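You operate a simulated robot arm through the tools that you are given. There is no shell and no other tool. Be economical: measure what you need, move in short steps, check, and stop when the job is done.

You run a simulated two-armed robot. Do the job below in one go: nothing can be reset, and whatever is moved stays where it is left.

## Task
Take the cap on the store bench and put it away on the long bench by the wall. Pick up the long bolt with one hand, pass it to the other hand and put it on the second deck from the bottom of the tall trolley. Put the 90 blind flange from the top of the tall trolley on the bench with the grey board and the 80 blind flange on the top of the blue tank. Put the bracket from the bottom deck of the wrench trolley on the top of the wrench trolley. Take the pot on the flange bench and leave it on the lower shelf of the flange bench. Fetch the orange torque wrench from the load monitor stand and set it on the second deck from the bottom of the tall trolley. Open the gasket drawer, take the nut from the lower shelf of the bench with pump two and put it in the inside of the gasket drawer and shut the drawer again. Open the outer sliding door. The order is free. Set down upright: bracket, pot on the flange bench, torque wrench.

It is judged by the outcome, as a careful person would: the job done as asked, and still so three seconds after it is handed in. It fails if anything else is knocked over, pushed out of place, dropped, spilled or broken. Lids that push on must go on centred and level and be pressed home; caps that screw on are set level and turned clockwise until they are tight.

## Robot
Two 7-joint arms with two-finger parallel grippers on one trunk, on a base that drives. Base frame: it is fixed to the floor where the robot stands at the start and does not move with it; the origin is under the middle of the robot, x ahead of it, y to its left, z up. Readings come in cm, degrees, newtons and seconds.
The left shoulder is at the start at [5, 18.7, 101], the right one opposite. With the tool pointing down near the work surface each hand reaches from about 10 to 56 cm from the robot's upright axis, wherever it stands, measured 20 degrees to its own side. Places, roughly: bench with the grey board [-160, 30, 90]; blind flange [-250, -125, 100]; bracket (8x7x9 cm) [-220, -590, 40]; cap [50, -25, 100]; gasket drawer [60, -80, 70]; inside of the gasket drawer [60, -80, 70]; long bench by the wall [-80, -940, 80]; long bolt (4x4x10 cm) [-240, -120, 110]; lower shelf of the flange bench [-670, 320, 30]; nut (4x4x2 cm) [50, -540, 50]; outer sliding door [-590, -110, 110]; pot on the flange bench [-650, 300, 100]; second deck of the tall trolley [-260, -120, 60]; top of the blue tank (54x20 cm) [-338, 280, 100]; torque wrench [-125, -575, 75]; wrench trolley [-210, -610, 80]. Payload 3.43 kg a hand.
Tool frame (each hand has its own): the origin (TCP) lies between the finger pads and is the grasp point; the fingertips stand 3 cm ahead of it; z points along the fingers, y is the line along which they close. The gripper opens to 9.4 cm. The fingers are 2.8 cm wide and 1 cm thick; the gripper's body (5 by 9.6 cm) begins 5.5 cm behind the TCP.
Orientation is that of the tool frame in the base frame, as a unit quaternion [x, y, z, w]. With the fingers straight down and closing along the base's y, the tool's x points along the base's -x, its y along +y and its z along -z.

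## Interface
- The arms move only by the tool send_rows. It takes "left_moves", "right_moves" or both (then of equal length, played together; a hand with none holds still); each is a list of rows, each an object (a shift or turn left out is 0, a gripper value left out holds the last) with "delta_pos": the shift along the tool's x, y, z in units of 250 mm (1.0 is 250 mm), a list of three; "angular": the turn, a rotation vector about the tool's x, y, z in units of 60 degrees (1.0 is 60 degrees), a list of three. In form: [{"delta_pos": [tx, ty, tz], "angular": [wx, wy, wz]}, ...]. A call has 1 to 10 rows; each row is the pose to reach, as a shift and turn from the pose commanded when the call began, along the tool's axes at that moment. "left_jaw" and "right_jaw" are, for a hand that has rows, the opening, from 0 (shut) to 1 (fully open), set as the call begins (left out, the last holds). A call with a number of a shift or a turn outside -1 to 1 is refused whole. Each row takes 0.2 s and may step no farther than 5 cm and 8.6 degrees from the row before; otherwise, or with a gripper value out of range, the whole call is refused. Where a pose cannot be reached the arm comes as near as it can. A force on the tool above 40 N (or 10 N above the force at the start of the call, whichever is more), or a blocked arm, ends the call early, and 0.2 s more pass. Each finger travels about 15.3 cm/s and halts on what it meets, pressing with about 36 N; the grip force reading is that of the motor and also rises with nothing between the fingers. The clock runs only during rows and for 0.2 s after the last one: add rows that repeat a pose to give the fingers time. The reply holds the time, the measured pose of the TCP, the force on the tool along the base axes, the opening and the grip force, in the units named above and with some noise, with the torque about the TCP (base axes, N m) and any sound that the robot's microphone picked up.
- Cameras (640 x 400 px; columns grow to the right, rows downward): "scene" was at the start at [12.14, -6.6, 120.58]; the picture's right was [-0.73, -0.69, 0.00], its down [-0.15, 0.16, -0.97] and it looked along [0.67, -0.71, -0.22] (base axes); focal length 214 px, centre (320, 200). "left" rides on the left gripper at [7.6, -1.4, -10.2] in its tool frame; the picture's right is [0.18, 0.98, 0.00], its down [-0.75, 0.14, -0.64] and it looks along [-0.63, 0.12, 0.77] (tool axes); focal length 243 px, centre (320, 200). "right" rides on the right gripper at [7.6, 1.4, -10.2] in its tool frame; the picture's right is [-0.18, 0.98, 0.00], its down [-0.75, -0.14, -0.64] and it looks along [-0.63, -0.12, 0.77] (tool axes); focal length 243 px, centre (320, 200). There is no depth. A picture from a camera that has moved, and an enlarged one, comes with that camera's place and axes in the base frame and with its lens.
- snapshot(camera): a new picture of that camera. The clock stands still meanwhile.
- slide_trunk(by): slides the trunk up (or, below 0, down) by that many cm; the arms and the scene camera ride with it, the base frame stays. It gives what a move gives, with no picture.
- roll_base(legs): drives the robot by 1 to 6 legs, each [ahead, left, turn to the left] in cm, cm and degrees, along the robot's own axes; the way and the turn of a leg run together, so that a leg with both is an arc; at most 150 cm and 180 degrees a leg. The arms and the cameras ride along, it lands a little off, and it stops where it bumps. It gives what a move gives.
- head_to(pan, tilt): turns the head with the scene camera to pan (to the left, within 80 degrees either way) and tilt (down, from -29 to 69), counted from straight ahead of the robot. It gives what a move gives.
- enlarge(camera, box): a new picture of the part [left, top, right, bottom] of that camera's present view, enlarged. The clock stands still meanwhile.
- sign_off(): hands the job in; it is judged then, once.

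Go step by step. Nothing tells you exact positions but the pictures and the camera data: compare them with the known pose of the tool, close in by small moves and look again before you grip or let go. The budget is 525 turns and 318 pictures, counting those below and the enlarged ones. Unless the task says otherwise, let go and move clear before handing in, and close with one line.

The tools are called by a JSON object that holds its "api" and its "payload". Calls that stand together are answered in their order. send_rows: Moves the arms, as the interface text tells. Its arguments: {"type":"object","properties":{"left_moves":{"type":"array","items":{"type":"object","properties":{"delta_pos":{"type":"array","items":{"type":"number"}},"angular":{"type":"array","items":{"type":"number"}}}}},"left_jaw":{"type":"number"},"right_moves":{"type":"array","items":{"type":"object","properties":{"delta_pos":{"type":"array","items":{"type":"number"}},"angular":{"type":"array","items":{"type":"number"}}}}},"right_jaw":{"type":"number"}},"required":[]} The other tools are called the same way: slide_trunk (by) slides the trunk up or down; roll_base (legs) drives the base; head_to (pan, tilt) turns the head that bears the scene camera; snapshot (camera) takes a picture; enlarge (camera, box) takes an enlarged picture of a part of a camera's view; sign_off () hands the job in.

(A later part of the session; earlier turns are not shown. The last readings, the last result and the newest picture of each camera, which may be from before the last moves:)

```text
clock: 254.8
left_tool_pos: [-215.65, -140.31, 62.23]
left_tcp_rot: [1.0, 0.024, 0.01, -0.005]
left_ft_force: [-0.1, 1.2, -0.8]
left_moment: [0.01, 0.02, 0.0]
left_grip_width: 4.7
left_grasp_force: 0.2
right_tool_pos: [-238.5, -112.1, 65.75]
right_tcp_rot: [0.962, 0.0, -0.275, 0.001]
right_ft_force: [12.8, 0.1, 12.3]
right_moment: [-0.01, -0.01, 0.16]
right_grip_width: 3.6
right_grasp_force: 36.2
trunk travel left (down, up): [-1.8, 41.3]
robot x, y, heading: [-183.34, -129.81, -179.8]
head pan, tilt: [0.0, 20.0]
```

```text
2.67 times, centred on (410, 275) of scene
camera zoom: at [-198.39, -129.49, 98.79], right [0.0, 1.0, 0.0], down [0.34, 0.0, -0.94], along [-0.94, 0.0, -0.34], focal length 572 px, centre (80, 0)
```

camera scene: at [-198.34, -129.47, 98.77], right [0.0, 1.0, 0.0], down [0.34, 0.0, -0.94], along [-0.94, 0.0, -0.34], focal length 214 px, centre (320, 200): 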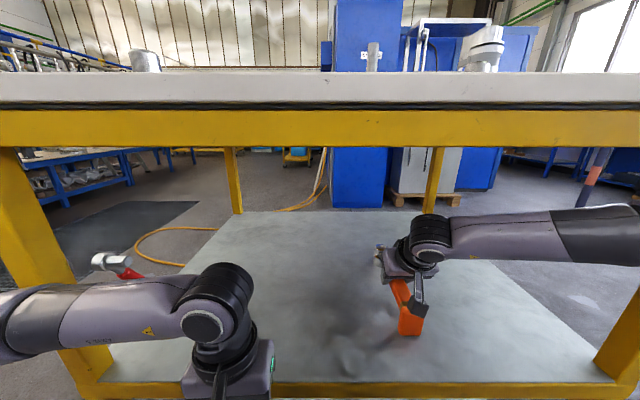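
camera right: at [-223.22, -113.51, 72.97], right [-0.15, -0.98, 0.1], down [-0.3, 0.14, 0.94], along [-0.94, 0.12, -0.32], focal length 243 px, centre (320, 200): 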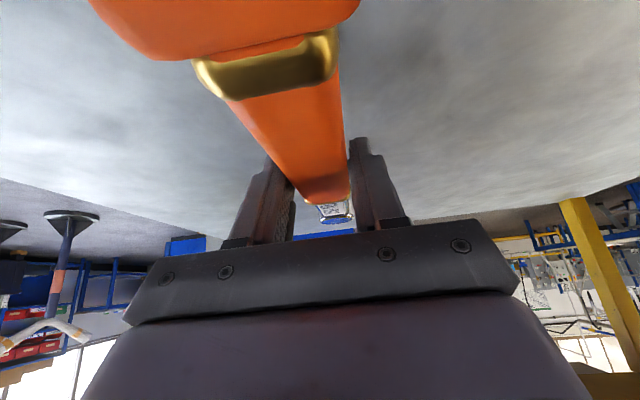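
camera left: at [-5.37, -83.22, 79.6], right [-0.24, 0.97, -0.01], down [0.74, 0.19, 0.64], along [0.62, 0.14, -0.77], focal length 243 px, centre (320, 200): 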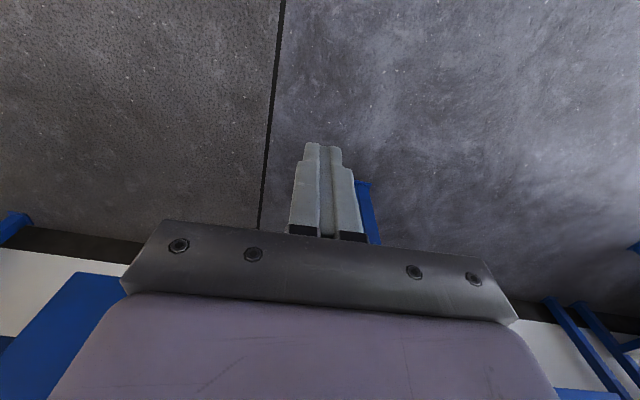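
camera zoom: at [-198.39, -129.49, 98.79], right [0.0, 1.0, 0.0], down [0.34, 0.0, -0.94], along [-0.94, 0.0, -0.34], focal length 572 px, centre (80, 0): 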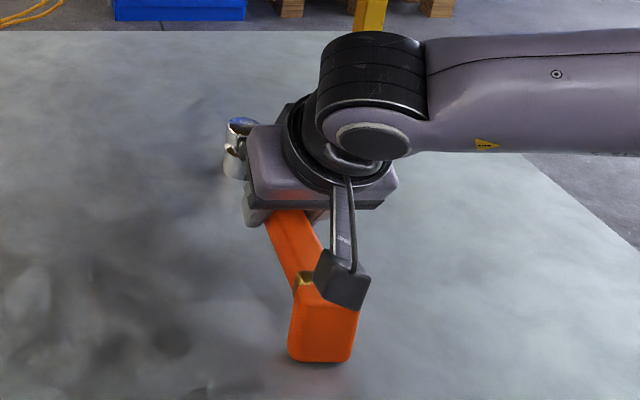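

{"api": "send_rows", "payload": {"right_moves": [{"delta_pos": [0, 0, 0]}, {"delta_pos": [0, 0, 0]}], "right_jaw": 0.55}}

{"api": "enlarge", "payload": {"camera": "scene", "box": [340, 200, 480, 350]}}

{"api": "snapshot", "payload": {"camera": "right"}}

```text
clock: 255.4
left_tool_pos: [-215.74, -140.26, 62.17]
left_tcp_rot: [1.0, 0.024, 0.011, -0.004]
left_ft_force: [-0.3, -0.8, 0.9]
left_moment: [-0.02, -0.01, 0.02]
left_grip_width: 4.69
left_grasp_force: 0.2
right_tool_pos: [-238.56, -112.08, 65.73]
right_tcp_rot: [0.962, 0.0, -0.273, 0.0]
right_ft_force: [-0.3, -0.2, -0.5]
right_moment: [0.01, 0.01, 0.0]
right_grip_width: 5.18
right_grasp_force: 0.1
trunk travel left (down, up): [-1.8, 41.3]
robot x, y, heading: [-183.35, -129.56, -180.0]
head pan, tilt: [0.0, 20.0]
```

```text
2.67 times, centred on (410, 275) of scene
camera zoom: at [-198.53, -129.46, 98.75], right [0.0, 1.0, 0.0], down [0.34, 0.0, -0.94], along [-0.94, 0.0, -0.34], focal length 572 px, centre (80, 0)
```

zoom: 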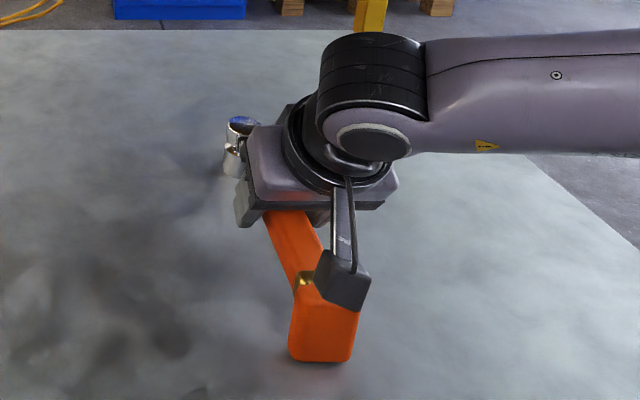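

```text
211 pictures are left
camera right: at [-226.85, -113.53, 70.31], right [-0.16, -0.98, 0.1], down [-0.3, 0.14, 0.94], along [-0.94, 0.12, -0.32], focal length 243 px, centre (320, 200)
```

right: 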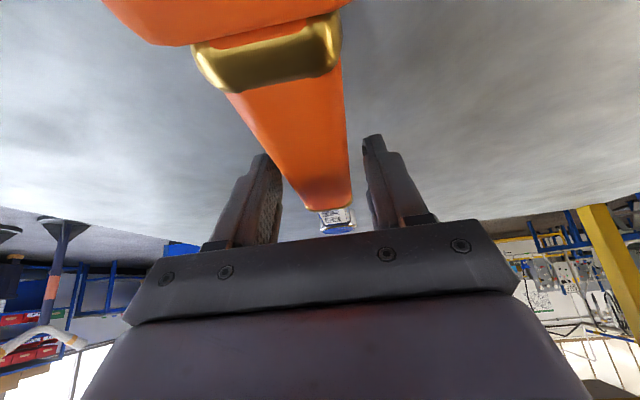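

Released and resting. Backing out along the finger axis, then reversing.

{"api": "send_rows", "payload": {"right_moves": [{"delta_pos": [0, 0, -0.1]}, {"delta_pos": [0, 0, -0.2]}, {"delta_pos": [0, 0, -0.28]}], "right_jaw": 0.65}}

{"api": "roll_base", "payload": {"legs": [[-42, 0, 0]]}}

{"api": "snapshot", "payload": {"camera": "scene"}}

```text
clock: 256.2
left_tool_pos: [-215.63, -140.28, 62.14]
left_tcp_rot: [1.0, 0.025, 0.01, -0.005]
left_ft_force: [0.4, -1.0, 0.6]
left_moment: [-0.02, 0.03, 0.01]
left_grip_width: 4.71
left_grasp_force: 0.0
right_tool_pos: [-234.99, -112.25, 71.57]
right_tcp_rot: [0.962, 0.0, -0.273, 0.002]
right_ft_force: [-0.1, -0.4, -0.5]
right_moment: [0.01, 0.0, -0.01]
right_grip_width: 6.13
right_grasp_force: 0.0
trunk travel left (down, up): [-1.8, 41.3]
robot x, y, heading: [-183.25, -129.55, -180.0]
head pan, tilt: [0.0, 20.0]
```

```text
clock: 258.8
left_tool_pos: [-173.27, -140.15, 62.1]
left_tcp_rot: [1.0, 0.02, 0.01, -0.005]
left_ft_force: [0.0, -0.8, 0.4]
left_moment: [-0.01, -0.01, -0.03]
left_grip_width: 4.7
left_grasp_force: 0.0
right_tool_pos: [-192.38, -111.9, 71.59]
right_tcp_rot: [0.962, -0.003, -0.273, 0.0]
right_ft_force: [0.3, 0.3, -1.3]
right_moment: [-0.02, -0.01, 0.05]
right_grip_width: 6.13
right_grasp_force: 0.0
trunk travel left (down, up): [-1.8, 41.3]
robot x, y, heading: [-140.43, -129.86, 179.5]
head pan, tilt: [0.0, 20.0]
```

```text
210 pictures are left
camera scene: at [-155.95, -129.46, 98.75], right [0.01, 1.0, 0.0], down [0.34, 0.0, -0.94], along [-0.94, 0.01, -0.34], focal length 214 px, centre (320, 200)
```

scene: 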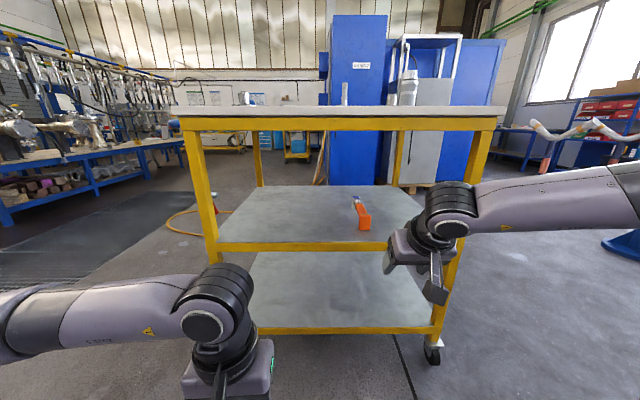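

The wrench is placed. Now the top of the trolley: raise the trunk and read the flange markings.

{"api": "slide_trunk", "payload": {"by": 34}}

{"api": "enlarge", "payload": {"camera": "scene", "box": [220, 140, 330, 210]}}

{"api": "enlarge", "payload": {"camera": "scene", "box": [315, 140, 425, 210]}}

```text
clock: 262.2
left_tool_pos: [-173.2, -140.08, 96.11]
left_tcp_rot: [1.0, 0.021, 0.009, -0.004]
left_ft_force: [-0.3, 0.2, -0.9]
left_moment: [0.01, -0.01, 0.02]
left_grip_width: 4.71
left_grasp_force: 0.0
right_tool_pos: [-192.26, -111.91, 105.58]
right_tcp_rot: [0.962, -0.002, -0.273, 0.001]
right_ft_force: [-0.4, 0.6, -0.9]
right_moment: [0.01, 0.01, 0.0]
right_grip_width: 6.1
right_grasp_force: 0.2
trunk travel left (down, up): [-35.8, 7.3]
robot x, y, heading: [-140.72, -129.41, 179.8]
head pan, tilt: [0.0, 20.0]
```

```text
5.71 times, centred on (275, 175) of scene
camera zoom: at [-155.95, -129.46, 132.75], right [0.01, 1.0, 0.0], down [0.34, 0.0, -0.94], along [-0.94, 0.01, -0.34], focal length 1226 px, centre (577, 343)
```

zoom: 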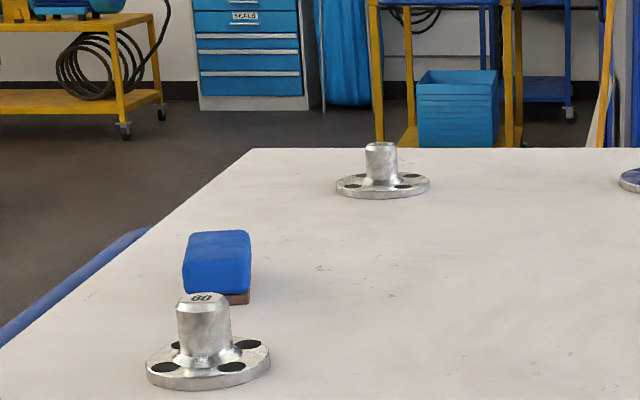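

```text
5.71 times, centred on (370, 175) of scene
camera zoom: at [-155.95, -129.46, 132.75], right [0.01, 1.0, 0.0], down [0.34, 0.0, -0.94], along [-0.94, 0.01, -0.34], focal length 1226 px, centre (34, 343)
```

zoom: 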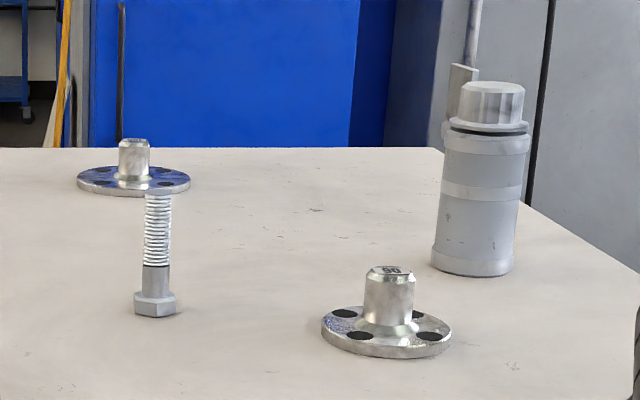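

{"api": "enlarge", "payload": {"camera": "scene", "box": [240, 185, 280, 210]}}

{"api": "enlarge", "payload": {"camera": "scene", "box": [365, 180, 405, 205]}}

```text
16.00 times, centred on (260, 198) of scene
camera zoom: at [-155.95, -129.46, 132.75], right [0.01, 1.0, 0.0], down [0.34, 0.0, -0.94], along [-0.94, 0.01, -0.34], focal length 3432 px, centre (1280, 240)
```

zoom: 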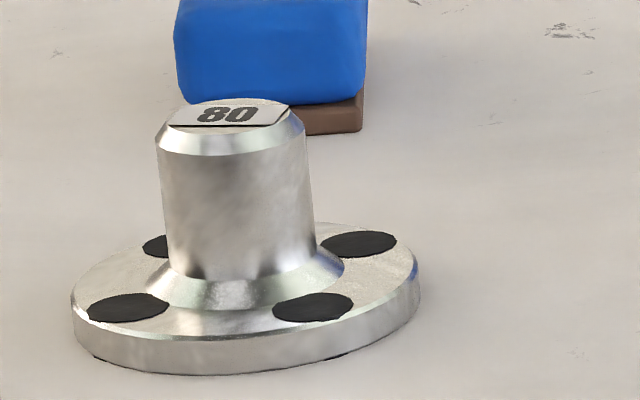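

```text
16.00 times, centred on (385, 192) of scene
camera zoom: at [-155.95, -129.46, 132.75], right [0.01, 1.0, 0.0], down [0.34, 0.0, -0.94], along [-0.94, 0.01, -0.34], focal length 3432 px, centre (-720, 320)
```

zoom: 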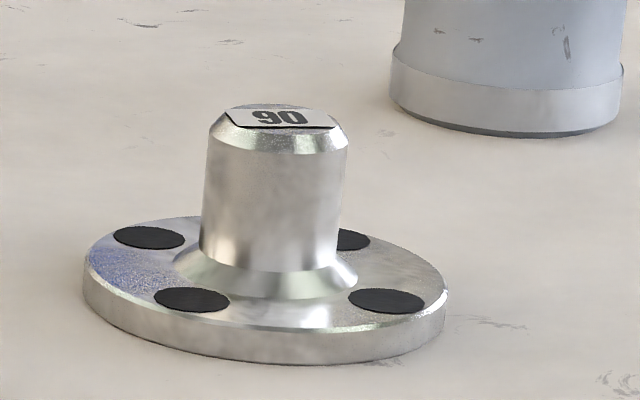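

Near-left flange is the 80, near-right is the 90. The bolt stands at about [-254.5, -118.2], base z ≈ 100.5. I'll tilt the right hand to 50°, extend it and line up with the bolt.

{"api": "send_rows", "payload": {"right_moves": [{"delta_pos": [-0.095, 0.063, 0.035], "angular": [0, -0.1, 0]}, {"delta_pos": [-0.19, 0.126, 0.071], "angular": [0, -0.2, 0]}, {"delta_pos": [-0.285, 0.189, 0.107], "angular": [0, -0.305, 0]}, {"delta_pos": [-0.38, 0.252, 0.142], "angular": [0, -0.305, 0]}], "right_jaw": 0.7}}

{"api": "snapshot", "payload": {"camera": "right"}}

```text
clock: 263.2
left_tool_pos: [-173.18, -140.15, 96.11]
left_tcp_rot: [1.0, 0.021, 0.01, -0.004]
left_ft_force: [-0.3, 0.3, -0.2]
left_moment: [-0.01, 0.03, -0.03]
left_grip_width: 4.71
left_grasp_force: 0.0
right_tool_pos: [-199.18, -113.81, 107.71]
right_tcp_rot: [0.906, -0.004, -0.424, -0.001]
right_ft_force: [0.1, 0.0, -0.9]
right_moment: [-0.02, 0.01, 0.01]
right_grip_width: 6.56
right_grasp_force: 0.2
right hand out of reach, approached as far as the arm can: row 2, 3, 4
trunk travel left (down, up): [-35.8, 7.3]
robot x, y, heading: [-140.66, -129.79, 179.4]
head pan, tilt: [0.0, 20.0]
```

```text
205 pictures are left
camera right: at [-186.53, -115.39, 108.49], right [-0.12, -0.98, 0.14], down [0.01, 0.14, 0.99], along [-0.99, 0.12, -0.01], focal length 243 px, centre (320, 200)
```

right: 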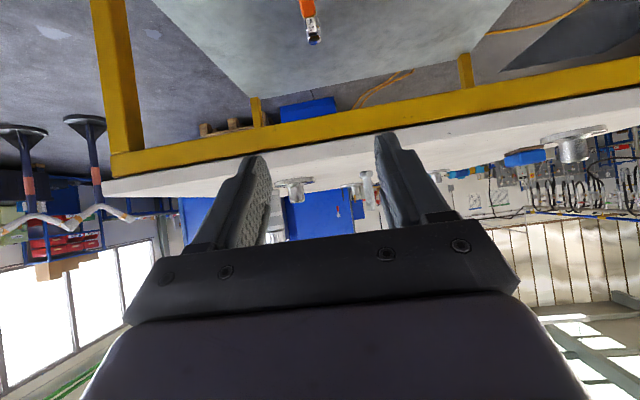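

The right arm falls short by ~5 cm from straight ahead. Instead I'll turn 45° right so the left shoulder leads, take the bolt with the left hand (clear of both flanges), and pass it to the right. First I tuck the right hand and tilt the left.

{"api": "send_rows", "payload": {"right_moves": [{"delta_pos": [0.063, 0, -0.138]}, {"delta_pos": [0.127, 0, -0.277]}, {"delta_pos": [0.19, 0, -0.415]}, {"delta_pos": [0.253, 0, -0.553]}, {"delta_pos": [0.317, 0, -0.692]}, {"delta_pos": [0.38, 0, -0.83]}], "left_moves": [{"delta_pos": [0, 0, -0.08], "angular": [0, -0.139, 0]}, {"delta_pos": [0, 0, -0.16], "angular": [0, -0.278, 0]}, {"delta_pos": [0, 0, -0.24], "angular": [0, -0.417, 0]}, {"delta_pos": [0, 0, -0.32], "angular": [0, -0.556, 0]}, {"delta_pos": [0, 0, -0.4], "angular": [0, -0.694, 0]}, {"delta_pos": [0, 0, -0.5], "angular": [0, -0.833, 0]}], "left_jaw": 0.7}}

{"api": "roll_base", "payload": {"legs": [[0, 0, -45]]}}

{"api": "roll_base", "payload": {"legs": [[36, 18, 0]]}}

{"api": "head_to", "payload": {"pan": 40, "tilt": 25}}

{"api": "snapshot", "payload": {"camera": "scene"}}

{"api": "snapshot", "payload": {"camera": "left"}}

```text
clock: 264.6
left_tool_pos: [-173.67, -139.48, 108.86]
left_tcp_rot: [0.91, 0.021, -0.414, 0.005]
left_ft_force: [0.1, -0.2, -0.1]
left_moment: [0.02, 0.01, -0.02]
left_grip_width: 6.56
left_grasp_force: 0.0
left hand out of reach, approached as far as the arm can: row 6
right_tool_pos: [-176.97, -113.98, 114.1]
right_tcp_rot: [0.906, -0.004, -0.423, -0.001]
right_ft_force: [0.8, -0.2, -0.2]
right_moment: [0.0, -0.01, 0.02]
right_grip_width: 6.55
right_grasp_force: 0.0
trunk travel left (down, up): [-35.8, 7.3]
robot x, y, heading: [-140.48, -129.67, 179.3]
head pan, tilt: [0.0, 20.0]
```

```text
clock: 267.0
left_tool_pos: [-171.16, -113.58, 108.82]
left_tcp_rot: [0.851, -0.325, -0.384, -0.151]
left_ft_force: [0.9, 0.5, -0.1]
left_moment: [0.03, 0.03, 0.0]
left_grip_width: 6.58
left_grasp_force: 0.1
right_tool_pos: [-155.6, -93.12, 114.09]
right_tcp_rot: [0.838, -0.346, -0.391, -0.159]
right_ft_force: [0.0, -0.7, 0.3]
right_moment: [0.02, -0.03, 0.0]
right_grip_width: 6.58
right_grasp_force: 0.0
trunk travel left (down, up): [-35.8, 7.3]
robot x, y, heading: [-140.42, -129.61, 134.9]
head pan, tilt: [0.0, 20.0]
```

```text
clock: 269.5
left_tool_pos: [-209.77, -100.73, 108.83]
left_tcp_rot: [0.851, -0.324, -0.384, -0.151]
left_ft_force: [-0.3, 0.2, -0.9]
left_moment: [-0.04, 0.0, -0.01]
left_grip_width: 6.6
left_grasp_force: 0.1
right_tool_pos: [-194.35, -80.08, 114.11]
right_tcp_rot: [0.838, -0.344, -0.391, -0.159]
right_ft_force: [0.0, 0.3, 0.9]
right_moment: [0.0, -0.02, 0.02]
right_grip_width: 6.59
right_grasp_force: 0.1
trunk travel left (down, up): [-35.8, 7.3]
robot x, y, heading: [-179.06, -116.54, 135.2]
head pan, tilt: [0.0, 20.0]
```

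```text
clock: 270.6
left_tool_pos: [-209.74, -100.64, 108.91]
left_tcp_rot: [0.851, -0.323, -0.385, -0.15]
left_ft_force: [0.1, -0.2, 0.7]
left_moment: [0.0, -0.01, -0.01]
left_grip_width: 6.59
left_grasp_force: 0.1
right_tool_pos: [-194.33, -80.14, 114.22]
right_tcp_rot: [0.838, -0.344, -0.391, -0.159]
right_ft_force: [-0.3, 0.6, -0.1]
right_moment: [-0.03, 0.0, 0.03]
right_grip_width: 6.61
right_grasp_force: 0.1
trunk travel left (down, up): [-35.8, 7.3]
robot x, y, heading: [-179.34, -116.68, 135.3]
head pan, tilt: [40.0, 25.0]
```

```text
204 pictures are left
camera scene: at [-192.65, -111.69, 131.95], right [0.08, 1.0, 0.0], down [0.42, -0.03, -0.91], along [-0.9, 0.07, -0.42], focal length 214 px, centre (320, 200)
```

scene: 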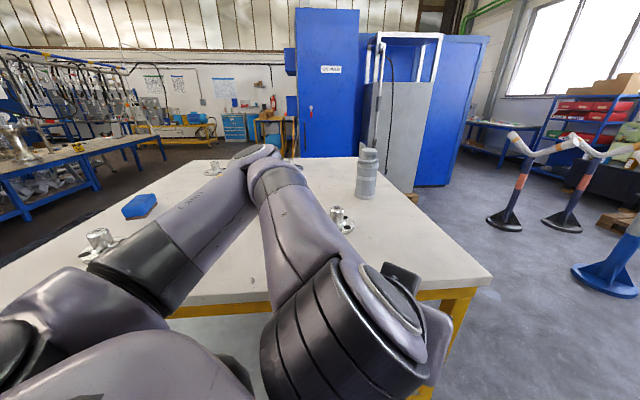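

```text
203 pictures are left
camera left: at [-199.4, -108.16, 109.8], right [-0.56, -0.81, -0.15], down [-0.11, -0.1, 0.99], along [-0.82, 0.57, -0.03], focal length 243 px, centre (320, 200)
```

left: 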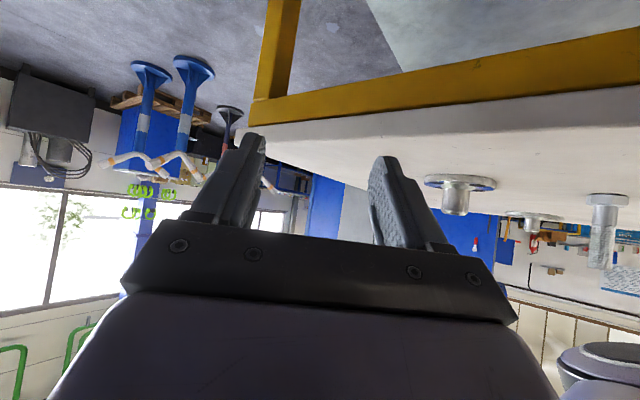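

The bolt is visible at the right of the left camera. I'll yaw the left hand 42° left to point at -x and shift it in front of the bolt.

{"api": "send_rows", "payload": {"left_moves": [{"delta_pos": [0.004, 0.161, -0.005], "angular": [-0.087, 0, -0.076]}, {"delta_pos": [0.009, 0.323, -0.01], "angular": [-0.174, 0, -0.152]}, {"delta_pos": [0.013, 0.484, -0.015], "angular": [-0.26, 0, -0.228]}, {"delta_pos": [0.018, 0.645, -0.02], "angular": [-0.347, 0, -0.305]}, {"delta_pos": [0.022, 0.807, -0.026], "angular": [-0.434, 0, -0.381]}, {"delta_pos": [0.027, 0.968, -0.031], "angular": [-0.521, 0, -0.457]}]}}

{"api": "snapshot", "payload": {"camera": "left"}}

{"api": "snapshot", "payload": {"camera": "scene"}}

```text
clock: 272.0
left_tool_pos: [-227.86, -116.04, 110.88]
left_tcp_rot: [0.912, -0.001, -0.41, -0.003]
left_ft_force: [0.9, 0.6, -0.8]
left_moment: [0.02, -0.02, 0.0]
left_grip_width: 6.59
left_grasp_force: 0.1
left hand out of reach, approached as far as the arm can: row 1, 2, 3, 4, 5, 6
right_tool_pos: [-194.36, -80.17, 114.23]
right_tcp_rot: [0.838, -0.344, -0.391, -0.16]
right_ft_force: [-0.8, -0.7, 0.0]
right_moment: [0.02, -0.01, -0.02]
right_grip_width: 6.58
right_grasp_force: 0.0
trunk travel left (down, up): [-35.8, 7.3]
robot x, y, heading: [-179.36, -116.98, 135.3]
head pan, tilt: [40.0, 25.0]
```

```text
202 pictures are left
camera left: at [-215.27, -114.7, 111.87], right [0.12, -0.98, -0.14], down [-0.02, -0.15, 0.99], along [-0.99, -0.11, -0.04], focal length 243 px, centre (320, 200)
```

left: 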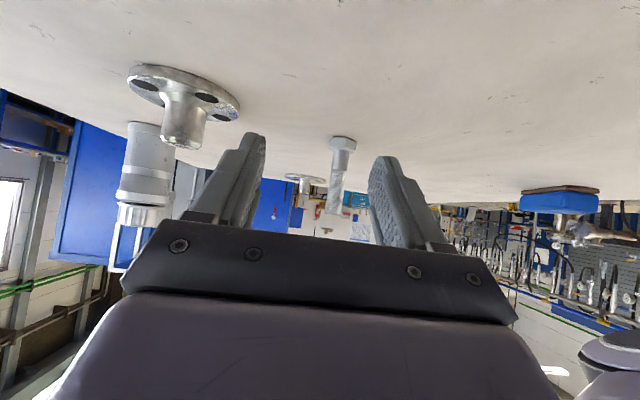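

```text
201 pictures are left
camera scene: at [-192.68, -111.79, 131.95], right [0.08, 1.0, 0.0], down [0.42, -0.03, -0.91], along [-0.9, 0.07, -0.42], focal length 214 px, centre (320, 200)
```

scene: 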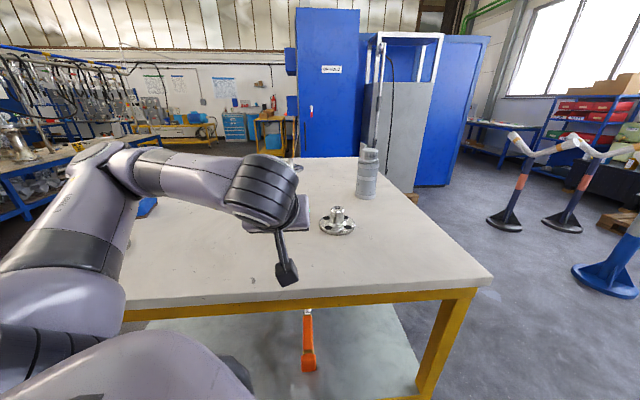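

{"api": "send_rows", "payload": {"left_moves": [{"delta_pos": [-0.079, 0.1, 0.1]}, {"delta_pos": [-0.158, 0.2, 0.207]}, {"delta_pos": [-0.237, 0.2, 0.31]}, {"delta_pos": [-0.316, 0.2, 0.414]}]}}

{"api": "snapshot", "payload": {"camera": "left"}}

```text
clock: 273.0
left_tool_pos: [-241.32, -120.91, 109.84]
left_tcp_rot: [0.912, -0.002, -0.41, -0.004]
left_ft_force: [0.4, -0.4, 0.0]
left_moment: [-0.03, 0.02, 0.0]
left_grip_width: 6.59
left_grasp_force: 0.1
right_tool_pos: [-194.4, -80.1, 114.12]
right_tcp_rot: [0.838, -0.345, -0.392, -0.16]
right_ft_force: [-0.1, -0.8, 0.3]
right_moment: [-0.04, 0.01, 0.0]
right_grip_width: 6.57
right_grasp_force: 0.1
trunk travel left (down, up): [-35.8, 7.3]
robot x, y, heading: [-179.48, -116.57, 135.6]
head pan, tilt: [40.0, 25.0]
```

```text
200 pictures are left
camera left: at [-228.71, -119.68, 110.81], right [0.12, -0.98, -0.14], down [-0.02, -0.15, 0.99], along [-0.99, -0.11, -0.04], focal length 243 px, centre (320, 200)
```

left: 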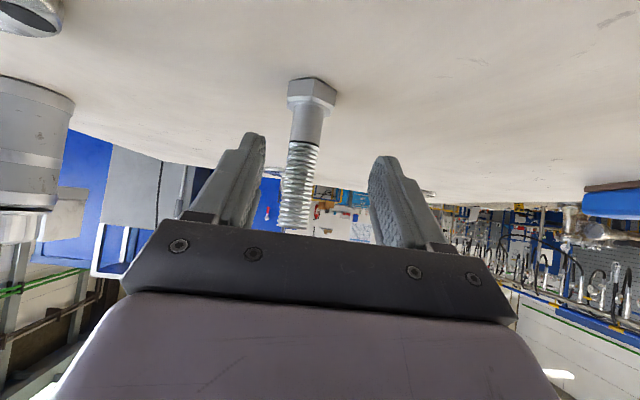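

{"api": "send_rows", "payload": {"left_moves": [{"delta_pos": [0, -0.056, 0]}, {"delta_pos": [-0.092, -0.056, 0.105]}]}}

{"api": "snapshot", "payload": {"camera": "left"}}

```text
clock: 273.6
left_tool_pos: [-244.67, -119.27, 109.92]
left_tcp_rot: [0.912, -0.001, -0.41, -0.004]
left_ft_force: [-0.7, -0.7, -0.2]
left_moment: [-0.01, 0.0, -0.02]
left_grip_width: 6.59
left_grasp_force: 0.1
right_tool_pos: [-194.4, -80.18, 114.09]
right_tcp_rot: [0.838, -0.346, -0.39, -0.16]
right_ft_force: [-0.3, -0.4, -0.9]
right_moment: [0.01, -0.03, -0.05]
right_grip_width: 6.56
right_grasp_force: 0.1
trunk travel left (down, up): [-35.8, 7.3]
robot x, y, heading: [-178.99, -116.78, 135.3]
head pan, tilt: [40.0, 25.0]
```

```text
199 pictures are left
camera left: at [-232.09, -118.03, 110.85], right [0.12, -0.98, -0.14], down [-0.02, -0.15, 0.99], along [-0.99, -0.11, -0.04], focal length 243 px, centre (320, 200)
```

left: 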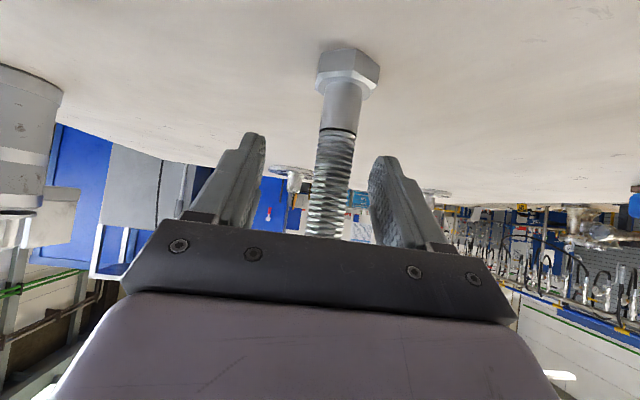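

{"api": "send_rows", "payload": {"left_moves": [{"delta_pos": [0.011, 0.016, -0.097]}, {"delta_pos": [0.011, 0.016, -0.097]}]}}

{"api": "snapshot", "payload": {"camera": "left"}}

```text
clock: 274.2
left_tool_pos: [-242.85, -119.66, 111.22]
left_tcp_rot: [0.912, -0.001, -0.41, -0.005]
left_ft_force: [-0.4, -0.3, -0.4]
left_moment: [-0.01, -0.01, -0.01]
left_grip_width: 6.57
left_grasp_force: 0.2
right_tool_pos: [-194.3, -80.18, 114.19]
right_tcp_rot: [0.838, -0.344, -0.392, -0.16]
right_ft_force: [-0.2, 0.1, -0.2]
right_moment: [-0.02, 0.03, 0.0]
right_grip_width: 6.58
right_grasp_force: 0.1
trunk travel left (down, up): [-35.8, 7.3]
robot x, y, heading: [-179.32, -116.76, 135.3]
head pan, tilt: [40.0, 25.0]
```

```text
198 pictures are left
camera left: at [-230.19, -118.39, 112.27], right [0.12, -0.98, -0.14], down [-0.02, -0.15, 0.99], along [-0.99, -0.11, -0.04], focal length 243 px, centre (320, 200)
```

left: 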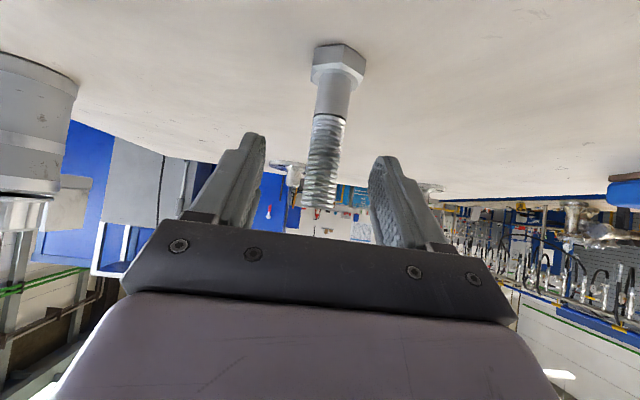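

The bolt is between the finger ends, about 2 cm below its top. Closing.

{"api": "send_rows", "payload": {"left_moves": [{"delta_pos": [0, 0, 0]}, {"delta_pos": [0, 0, 0]}, {"delta_pos": [0, 0, 0]}], "left_jaw": 0}}

{"api": "slide_trunk", "payload": {"by": 5}}

{"api": "snapshot", "payload": {"camera": "left"}}

```text
clock: 275.0
left_tool_pos: [-242.89, -119.67, 111.13]
left_tcp_rot: [0.912, 0.0, -0.41, -0.003]
left_ft_force: [0.0, 0.2, -0.5]
left_moment: [-0.5, -0.11, 0.25]
left_grip_width: 1.72
left_grasp_force: 36.8
right_tool_pos: [-194.27, -80.28, 114.08]
right_tcp_rot: [0.838, -0.344, -0.392, -0.159]
right_ft_force: [1.3, -0.3, -0.5]
right_moment: [-0.04, 0.02, -0.01]
right_grip_width: 6.59
right_grasp_force: 0.0
trunk travel left (down, up): [-35.8, 7.3]
robot x, y, heading: [-179.34, -116.77, 135.3]
head pan, tilt: [40.0, 25.0]
```

```text
clock: 275.9
left_tool_pos: [-242.86, -119.82, 116.3]
left_tcp_rot: [0.912, 0.0, -0.41, -0.003]
left_ft_force: [-0.1, -0.3, -3.1]
left_moment: [0.02, -0.05, 0.03]
left_grip_width: 1.93
left_grasp_force: 35.6
right_tool_pos: [-194.27, -80.21, 119.08]
right_tcp_rot: [0.838, -0.345, -0.392, -0.159]
right_ft_force: [-0.5, 0.0, 0.0]
right_moment: [-0.02, -0.04, -0.02]
right_grip_width: 6.59
right_grasp_force: 0.1
trunk travel left (down, up): [-40.8, 2.3]
robot x, y, heading: [-179.01, -116.94, 135.2]
head pan, tilt: [40.0, 25.0]
```

```text
197 pictures are left
camera left: at [-230.23, -118.39, 117.24], right [0.12, -0.98, -0.14], down [-0.02, -0.15, 0.99], along [-0.99, -0.11, -0.04], focal length 243 px, centre (320, 200)
```

left: 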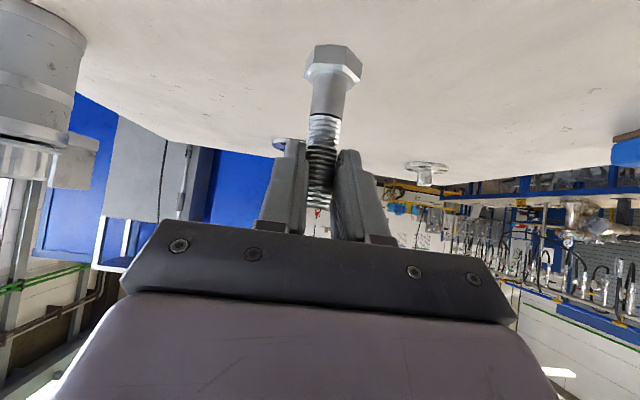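

The bolt is held. I'll back straight away from the trolley (+x) for the handover.

{"api": "roll_base", "payload": {"legs": [[-30, -30, 0]]}}

{"api": "head_to", "payload": {"pan": 15, "tilt": 25}}

{"api": "snapshot", "payload": {"camera": "scene"}}

```text
clock: 278.5
left_tool_pos: [-200.82, -119.74, 116.22]
left_tcp_rot: [0.912, 0.001, -0.41, -0.003]
left_ft_force: [0.8, -0.5, -2.8]
left_moment: [-0.01, -0.05, 0.01]
left_grip_width: 1.94
left_grasp_force: 36.0
right_tool_pos: [-152.55, -79.84, 119.23]
right_tcp_rot: [0.839, -0.344, -0.392, -0.159]
right_ft_force: [0.4, 0.4, 0.1]
right_moment: [0.02, 0.04, 0.01]
right_grip_width: 6.59
right_grasp_force: 0.1
trunk travel left (down, up): [-40.8, 2.3]
robot x, y, heading: [-137.7, -116.51, 135.6]
head pan, tilt: [40.0, 25.0]
```

```text
clock: 279.4
left_tool_pos: [-201.05, -119.65, 116.13]
left_tcp_rot: [0.912, 0.001, -0.41, -0.002]
left_ft_force: [-0.6, -0.3, -3.4]
left_moment: [-0.02, -0.07, 0.02]
left_grip_width: 1.97
left_grasp_force: 36.3
right_tool_pos: [-152.58, -79.93, 119.25]
right_tcp_rot: [0.839, -0.344, -0.391, -0.159]
right_ft_force: [0.0, 0.7, -1.1]
right_moment: [0.02, 0.01, 0.03]
right_grip_width: 6.6
right_grasp_force: 0.0
trunk travel left (down, up): [-40.8, 2.3]
robot x, y, heading: [-137.52, -116.37, 135.3]
head pan, tilt: [15.0, 25.0]
```

```text
196 pictures are left
camera scene: at [-149.71, -107.68, 136.94], right [0.49, 0.87, 0.0], down [0.37, -0.21, -0.91], along [-0.79, 0.45, -0.42], focal length 214 px, centre (320, 200)
```

scene: 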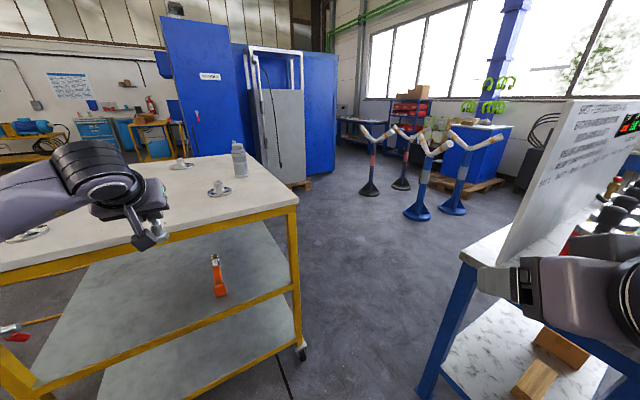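

For the handover I'll turn 45° left for room, bring the left hand to the centre pointing 45° inward, and the right hand likewise from its side and nearly level, so that it can grip the lower shaft.

{"api": "roll_base", "payload": {"legs": [[0, 0, 45]]}}

{"api": "send_rows", "payload": {"left_moves": [{"delta_pos": [0.068, -0.083, -0.077], "angular": [0.08, 0, 0.071]}, {"delta_pos": [0.136, -0.167, -0.153], "angular": [0.16, 0, 0.142]}, {"delta_pos": [0.204, -0.25, -0.23], "angular": [0.24, 0, 0.213]}, {"delta_pos": [0.272, -0.334, -0.307], "angular": [0.32, 0, 0.284]}, {"delta_pos": [0.34, -0.417, -0.384], "angular": [0.4, 0, 0.356]}, {"delta_pos": [0.408, -0.5, -0.46], "angular": [0.48, 0, 0.427]}, {"delta_pos": [0.476, -0.584, -0.537], "angular": [0.561, 0, 0.498]}]}}

{"api": "snapshot", "payload": {"camera": "scene"}}

```text
clock: 281.8
left_tool_pos: [-181.58, -162.3, 116.18]
left_tcp_rot: [0.848, 0.336, -0.382, 0.147]
left_ft_force: [-0.6, -0.5, -3.2]
left_moment: [0.05, -0.02, -0.03]
left_grip_width: 1.94
left_grasp_force: 35.6
right_tool_pos: [-173.62, -100.39, 119.12]
right_tcp_rot: [0.906, -0.011, -0.423, -0.005]
right_ft_force: [0.0, 0.2, 0.7]
right_moment: [0.04, -0.01, 0.05]
right_grip_width: 6.6
right_grasp_force: 0.1
trunk travel left (down, up): [-40.8, 2.3]
robot x, y, heading: [-137.55, -116.33, 178.8]
head pan, tilt: [15.0, 25.0]
```

```text
clock: 283.4
left_tool_pos: [-178.6, -139.32, 116.43]
left_tcp_rot: [0.912, -0.015, -0.411, -0.009]
left_ft_force: [0.2, 0.7, -3.3]
left_moment: [-0.02, -0.04, 0.0]
left_grip_width: 1.9
left_grasp_force: 35.6
right_tool_pos: [-173.56, -100.22, 119.09]
right_tcp_rot: [0.906, -0.011, -0.423, -0.004]
right_ft_force: [-0.8, 0.6, 0.1]
right_moment: [0.0, 0.0, 0.01]
right_grip_width: 6.59
right_grasp_force: 0.0
trunk travel left (down, up): [-40.8, 2.3]
robot x, y, heading: [-137.3, -116.43, 178.7]
head pan, tilt: [15.0, 25.0]
```

```text
195 pictures are left
camera scene: at [-152.31, -118.3, 136.94], right [-0.24, 0.97, 0.0], down [0.41, 0.1, -0.91], along [-0.88, -0.21, -0.42], focal length 214 px, centre (320, 200)
```

scene: 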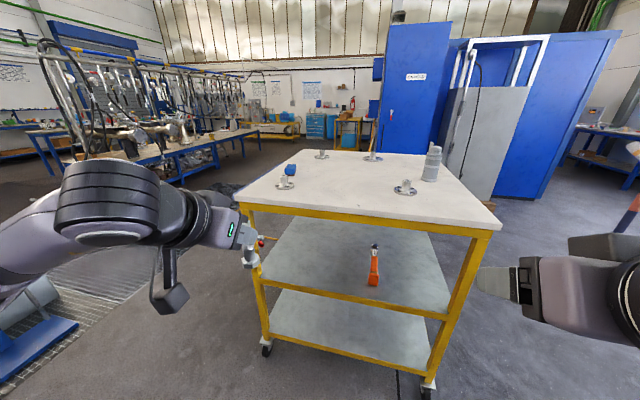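

{"api": "send_rows", "payload": {"left_moves": [{"delta_pos": [0.009, -0.131, -0.01], "angular": [0.08, 0, 0.071]}, {"delta_pos": [0.018, -0.263, -0.021], "angular": [0.16, 0, 0.142]}, {"delta_pos": [0.027, -0.394, -0.031], "angular": [0.24, 0, 0.213]}, {"delta_pos": [0.037, -0.526, -0.041], "angular": [0.32, 0, 0.284]}, {"delta_pos": [0.046, -0.657, -0.051], "angular": [0.4, 0, 0.356]}, {"delta_pos": [0.055, -0.789, -0.062], "angular": [0.48, 0, 0.427]}, {"delta_pos": [0.064, -0.92, -0.072], "angular": [0.561, 0, 0.498]}]}}

{"api": "send_rows", "payload": {"right_moves": [{"delta_pos": [0, -0.04, 0], "angular": [-0.096, 0, -0.08]}, {"delta_pos": [0, -0.08, 0], "angular": [-0.192, 0, -0.161]}, {"delta_pos": [0, -0.08, 0], "angular": [-0.287, 0, -0.241]}, {"delta_pos": [0, -0.08, 0], "angular": [-0.383, 0, -0.321]}, {"delta_pos": [0, -0.08, 0], "angular": [-0.479, 0, -0.402]}, {"delta_pos": [0, -0.08, 0], "angular": [-0.575, 0, -0.482]}]}}

{"api": "snapshot", "payload": {"camera": "scene"}}

{"api": "snapshot", "payload": {"camera": "right"}}

```text
clock: 285.0
left_tool_pos: [-175.17, -116.26, 116.81]
left_tcp_rot: [0.835, -0.364, -0.379, -0.164]
left_ft_force: [0.2, -0.3, -3.9]
left_moment: [-0.06, -0.04, -0.01]
left_grip_width: 1.91
left_grasp_force: 35.7
right_tool_pos: [-173.51, -100.2, 119.09]
right_tcp_rot: [0.906, -0.011, -0.422, -0.003]
right_ft_force: [0.7, -0.5, 1.1]
right_moment: [0.02, 0.01, 0.01]
right_grip_width: 6.56
right_grasp_force: 0.0
trunk travel left (down, up): [-40.8, 2.3]
robot x, y, heading: [-137.49, -116.33, 178.5]
head pan, tilt: [15.0, 25.0]
```

```text
clock: 286.4
left_tool_pos: [-175.18, -116.33, 116.9]
left_tcp_rot: [0.836, -0.362, -0.379, -0.164]
left_ft_force: [0.6, -0.6, -3.2]
left_moment: [-0.03, -0.05, 0.01]
left_grip_width: 1.94
left_grasp_force: 35.8
right_tool_pos: [-173.54, -98.14, 118.99]
right_tcp_rot: [0.841, 0.338, -0.392, 0.16]
right_ft_force: [-0.3, -0.2, 0.2]
right_moment: [0.05, -0.03, 0.02]
right_grip_width: 6.59
right_grasp_force: 0.1
right hand out of reach, approached as far as the arm can: row 2
trunk travel left (down, up): [-40.8, 2.3]
robot x, y, heading: [-136.98, -116.8, 178.6]
head pan, tilt: [15.0, 25.0]
```

```text
194 pictures are left
camera scene: at [-152.32, -118.3, 136.94], right [-0.24, 0.97, 0.0], down [0.41, 0.1, -0.91], along [-0.88, -0.21, -0.42], focal length 214 px, centre (320, 200)
```

scene: 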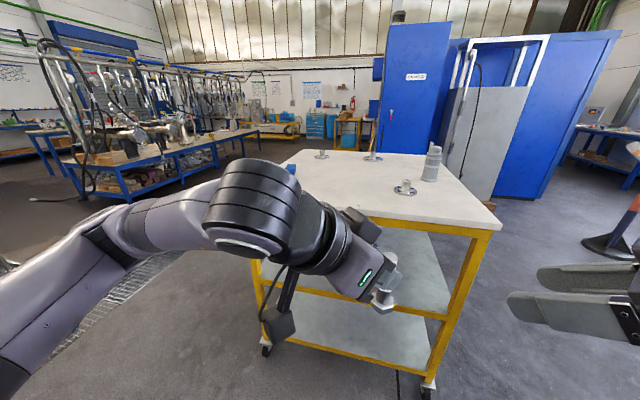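

```text
193 pictures are left
camera right: at [-163.52, -90.38, 119.77], right [0.59, -0.79, 0.14], down [-0.09, 0.11, 0.99], along [-0.8, -0.6, -0.01], focal length 243 px, centre (320, 200)
```

right: 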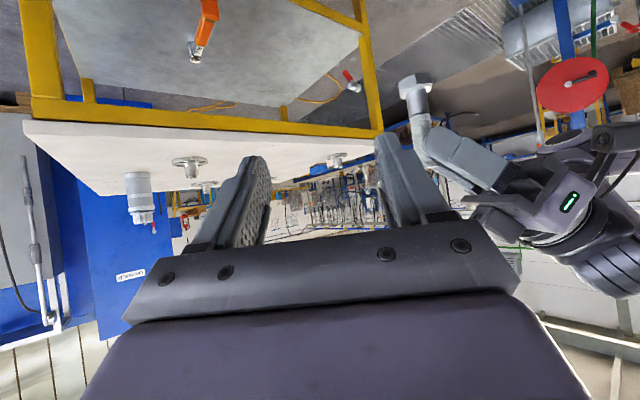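

{"api": "send_rows", "payload": {"right_moves": [{"delta_pos": [0.017, 0.111, 0.059], "angular": [0, -0.125, 0]}, {"delta_pos": [0.034, 0.222, 0.118], "angular": [0, -0.25, 0]}, {"delta_pos": [0.051, 0.333, 0.177], "angular": [0, -0.375, 0]}, {"delta_pos": [0.068, 0.444, 0.236], "angular": [0, -0.5, 0]}], "right_jaw": 0.7}}

{"api": "snapshot", "payload": {"camera": "right"}}

{"api": "snapshot", "payload": {"camera": "scene"}}

```text
clock: 287.4
left_tool_pos: [-175.17, -116.36, 116.91]
left_tcp_rot: [0.836, -0.362, -0.379, -0.164]
left_ft_force: [-0.3, -0.1, -2.7]
left_moment: [-0.07, -0.04, -0.02]
left_grip_width: 1.92
left_grasp_force: 35.2
right_tool_pos: [-176.53, -108.83, 118.68]
right_tcp_rot: [0.714, 0.286, -0.593, 0.239]
right_ft_force: [0.5, 0.0, -0.5]
right_moment: [-0.02, -0.01, -0.03]
right_grip_width: 6.56
right_grasp_force: 0.1
right hand out of reach, approached as far as the arm can: row 1, 2, 3, 4
trunk travel left (down, up): [-40.8, 2.3]
robot x, y, heading: [-137.24, -116.44, 178.6]
head pan, tilt: [15.0, 25.0]
```

```text
192 pictures are left
camera right: at [-167.49, -101.94, 112.95], right [0.66, -0.73, 0.18], down [0.26, 0.44, 0.86], along [-0.71, -0.51, 0.48], focal length 243 px, centre (320, 200)
```

right: 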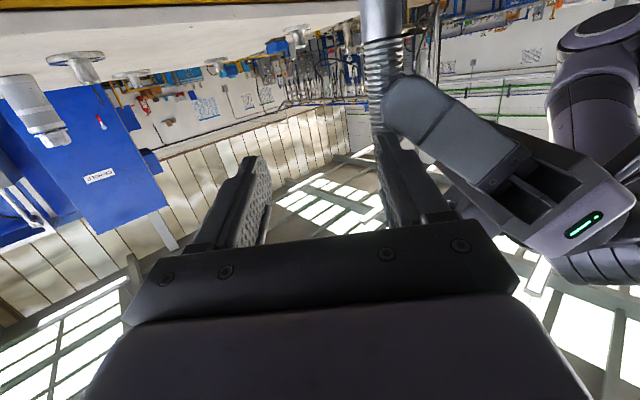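

```text
191 pictures are left
camera scene: at [-152.27, -118.35, 136.95], right [-0.24, 0.97, 0.0], down [0.41, 0.1, -0.91], along [-0.88, -0.21, -0.42], focal length 214 px, centre (320, 200)
```

scene: 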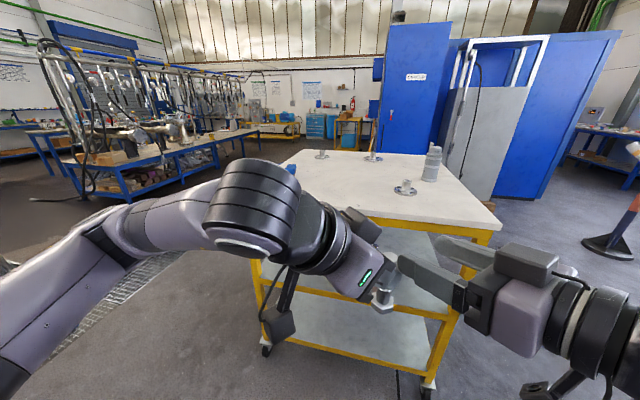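

The right hand stopped short and too high, close to the left fingers. I'll back it off, then raise and advance the left hand to present the bolt where the right can reach.

{"api": "send_rows", "payload": {"right_moves": [{"delta_pos": [0, 0, -0.15]}, {"delta_pos": [0, 0, -0.3]}, {"delta_pos": [0, 0, -0.42]}]}}

{"api": "send_rows", "payload": {"left_moves": [{"delta_pos": [-0.1, 0.08, 0.0]}, {"delta_pos": [-0.2, 0.16, 0.0]}, {"delta_pos": [-0.28, 0.22, -0.02]}]}}

{"api": "snapshot", "payload": {"camera": "right"}}

```text
clock: 288.2
left_tool_pos: [-175.16, -116.33, 116.98]
left_tcp_rot: [0.835, -0.363, -0.379, -0.165]
left_ft_force: [-0.3, 0.2, -4.1]
left_moment: [-0.04, -0.04, -0.04]
left_grip_width: 1.92
left_grasp_force: 36.1
right_tool_pos: [-176.51, -102.45, 121.77]
right_tcp_rot: [0.71, 0.285, -0.596, 0.242]
right_ft_force: [0.0, 0.2, 0.7]
right_moment: [-0.02, 0.0, -0.02]
right_grip_width: 6.59
right_grasp_force: 0.1
right hand out of reach, approached as far as the arm can: row 1, 2, 3
trunk travel left (down, up): [-40.8, 2.3]
robot x, y, heading: [-137.23, -116.55, 178.7]
head pan, tilt: [15.0, 25.0]
```

```text
clock: 289.0
left_tool_pos: [-182.04, -117.24, 122.12]
left_tcp_rot: [0.836, -0.362, -0.378, -0.164]
left_ft_force: [0.3, 0.2, -2.4]
left_moment: [-0.06, 0.01, 0.03]
left_grip_width: 1.94
left_grasp_force: 35.9
right_tool_pos: [-176.55, -102.37, 121.79]
right_tcp_rot: [0.711, 0.284, -0.597, 0.24]
right_ft_force: [0.4, 0.1, -0.5]
right_moment: [0.01, 0.02, 0.01]
right_grip_width: 6.58
right_grasp_force: 0.0
trunk travel left (down, up): [-40.8, 2.3]
robot x, y, heading: [-137.47, -116.55, 178.5]
head pan, tilt: [15.0, 25.0]
```

```text
190 pictures are left
camera right: at [-167.43, -95.52, 115.92], right [0.66, -0.73, 0.18], down [0.26, 0.45, 0.85], along [-0.71, -0.51, 0.49], focal length 243 px, centre (320, 200)
```

right: 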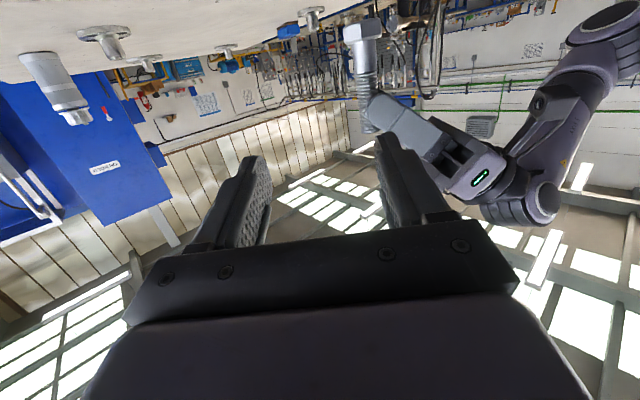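

{"api": "send_rows", "payload": {"left_moves": [{"delta_pos": [-0.07, 0.038, 0.078]}, {"delta_pos": [-0.14, 0.076, 0.157]}]}}

{"api": "snapshot", "payload": {"camera": "right"}}

```text
clock: 289.6
left_tool_pos: [-187.18, -114.37, 121.88]
left_tcp_rot: [0.836, -0.363, -0.378, -0.163]
left_ft_force: [-0.6, 0.2, -2.8]
left_moment: [-0.04, -0.03, 0.05]
left_grip_width: 1.93
left_grasp_force: 36.0
right_tool_pos: [-176.61, -102.33, 121.58]
right_tcp_rot: [0.711, 0.285, -0.596, 0.241]
right_ft_force: [0.1, 0.3, 0.6]
right_moment: [0.01, -0.03, -0.01]
right_grip_width: 6.57
right_grasp_force: 0.0
trunk travel left (down, up): [-40.8, 2.3]
robot x, y, heading: [-137.06, -116.44, 178.6]
head pan, tilt: [15.0, 25.0]
```

```text
189 pictures are left
camera right: at [-167.45, -95.5, 115.91], right [0.66, -0.73, 0.18], down [0.26, 0.45, 0.85], along [-0.71, -0.51, 0.49], focal length 243 px, centre (320, 200)
```

right: 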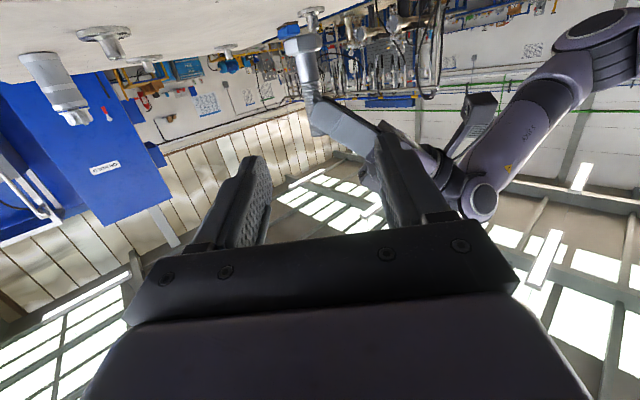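

{"api": "send_rows", "payload": {"right_moves": [{"delta_pos": [0.063, 0.0, 0.0]}, {"delta_pos": [0.063, 0.016, 0.16]}, {"delta_pos": [0.063, 0.016, 0.3]}], "right_jaw": 0.75}}

{"api": "snapshot", "payload": {"camera": "right"}}

{"api": "snapshot", "payload": {"camera": "scene"}}

```text
clock: 290.4
left_tool_pos: [-187.21, -114.51, 121.86]
left_tcp_rot: [0.836, -0.362, -0.378, -0.163]
left_ft_force: [-1.0, 0.5, -2.8]
left_moment: [-0.04, -0.05, 0.0]
left_grip_width: 1.95
left_grasp_force: 35.8
right_tool_pos: [-181.34, -107.49, 118.92]
right_tcp_rot: [0.712, 0.285, -0.595, 0.24]
right_ft_force: [0.6, -0.4, 0.8]
right_moment: [0.0, -0.02, 0.01]
right_grip_width: 7.07
right_grasp_force: 0.1
right hand out of reach, approached as far as the arm can: row 1
trunk travel left (down, up): [-40.8, 2.3]
robot x, y, heading: [-137.44, -116.23, 178.8]
head pan, tilt: [15.0, 25.0]
```

```text
188 pictures are left
camera right: at [-172.29, -100.72, 113.16], right [0.66, -0.73, 0.18], down [0.26, 0.45, 0.85], along [-0.71, -0.51, 0.49], focal length 243 px, centre (320, 200)
```

right: 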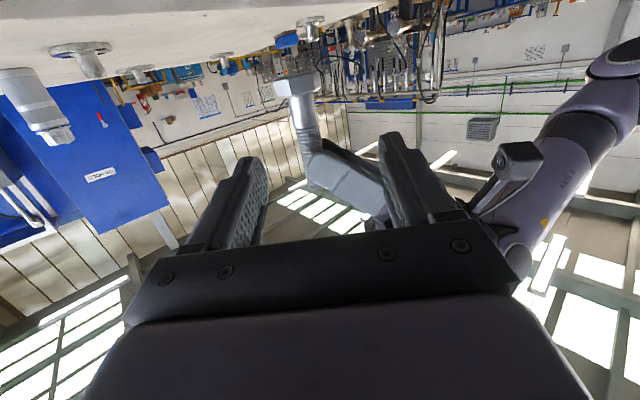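

```text
187 pictures are left
camera scene: at [-152.35, -118.35, 136.93], right [-0.24, 0.97, 0.0], down [0.41, 0.1, -0.91], along [-0.88, -0.21, -0.42], focal length 214 px, centre (320, 200)
```

scene: 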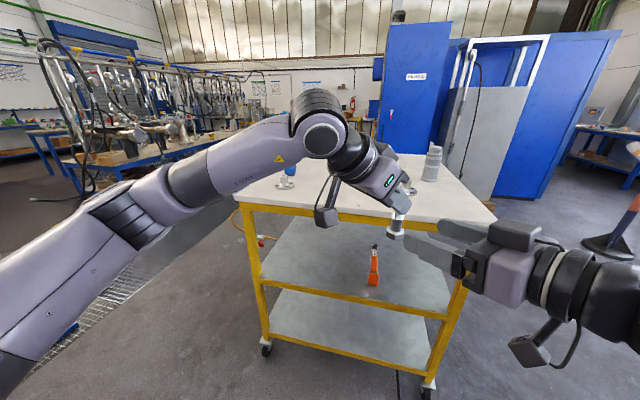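

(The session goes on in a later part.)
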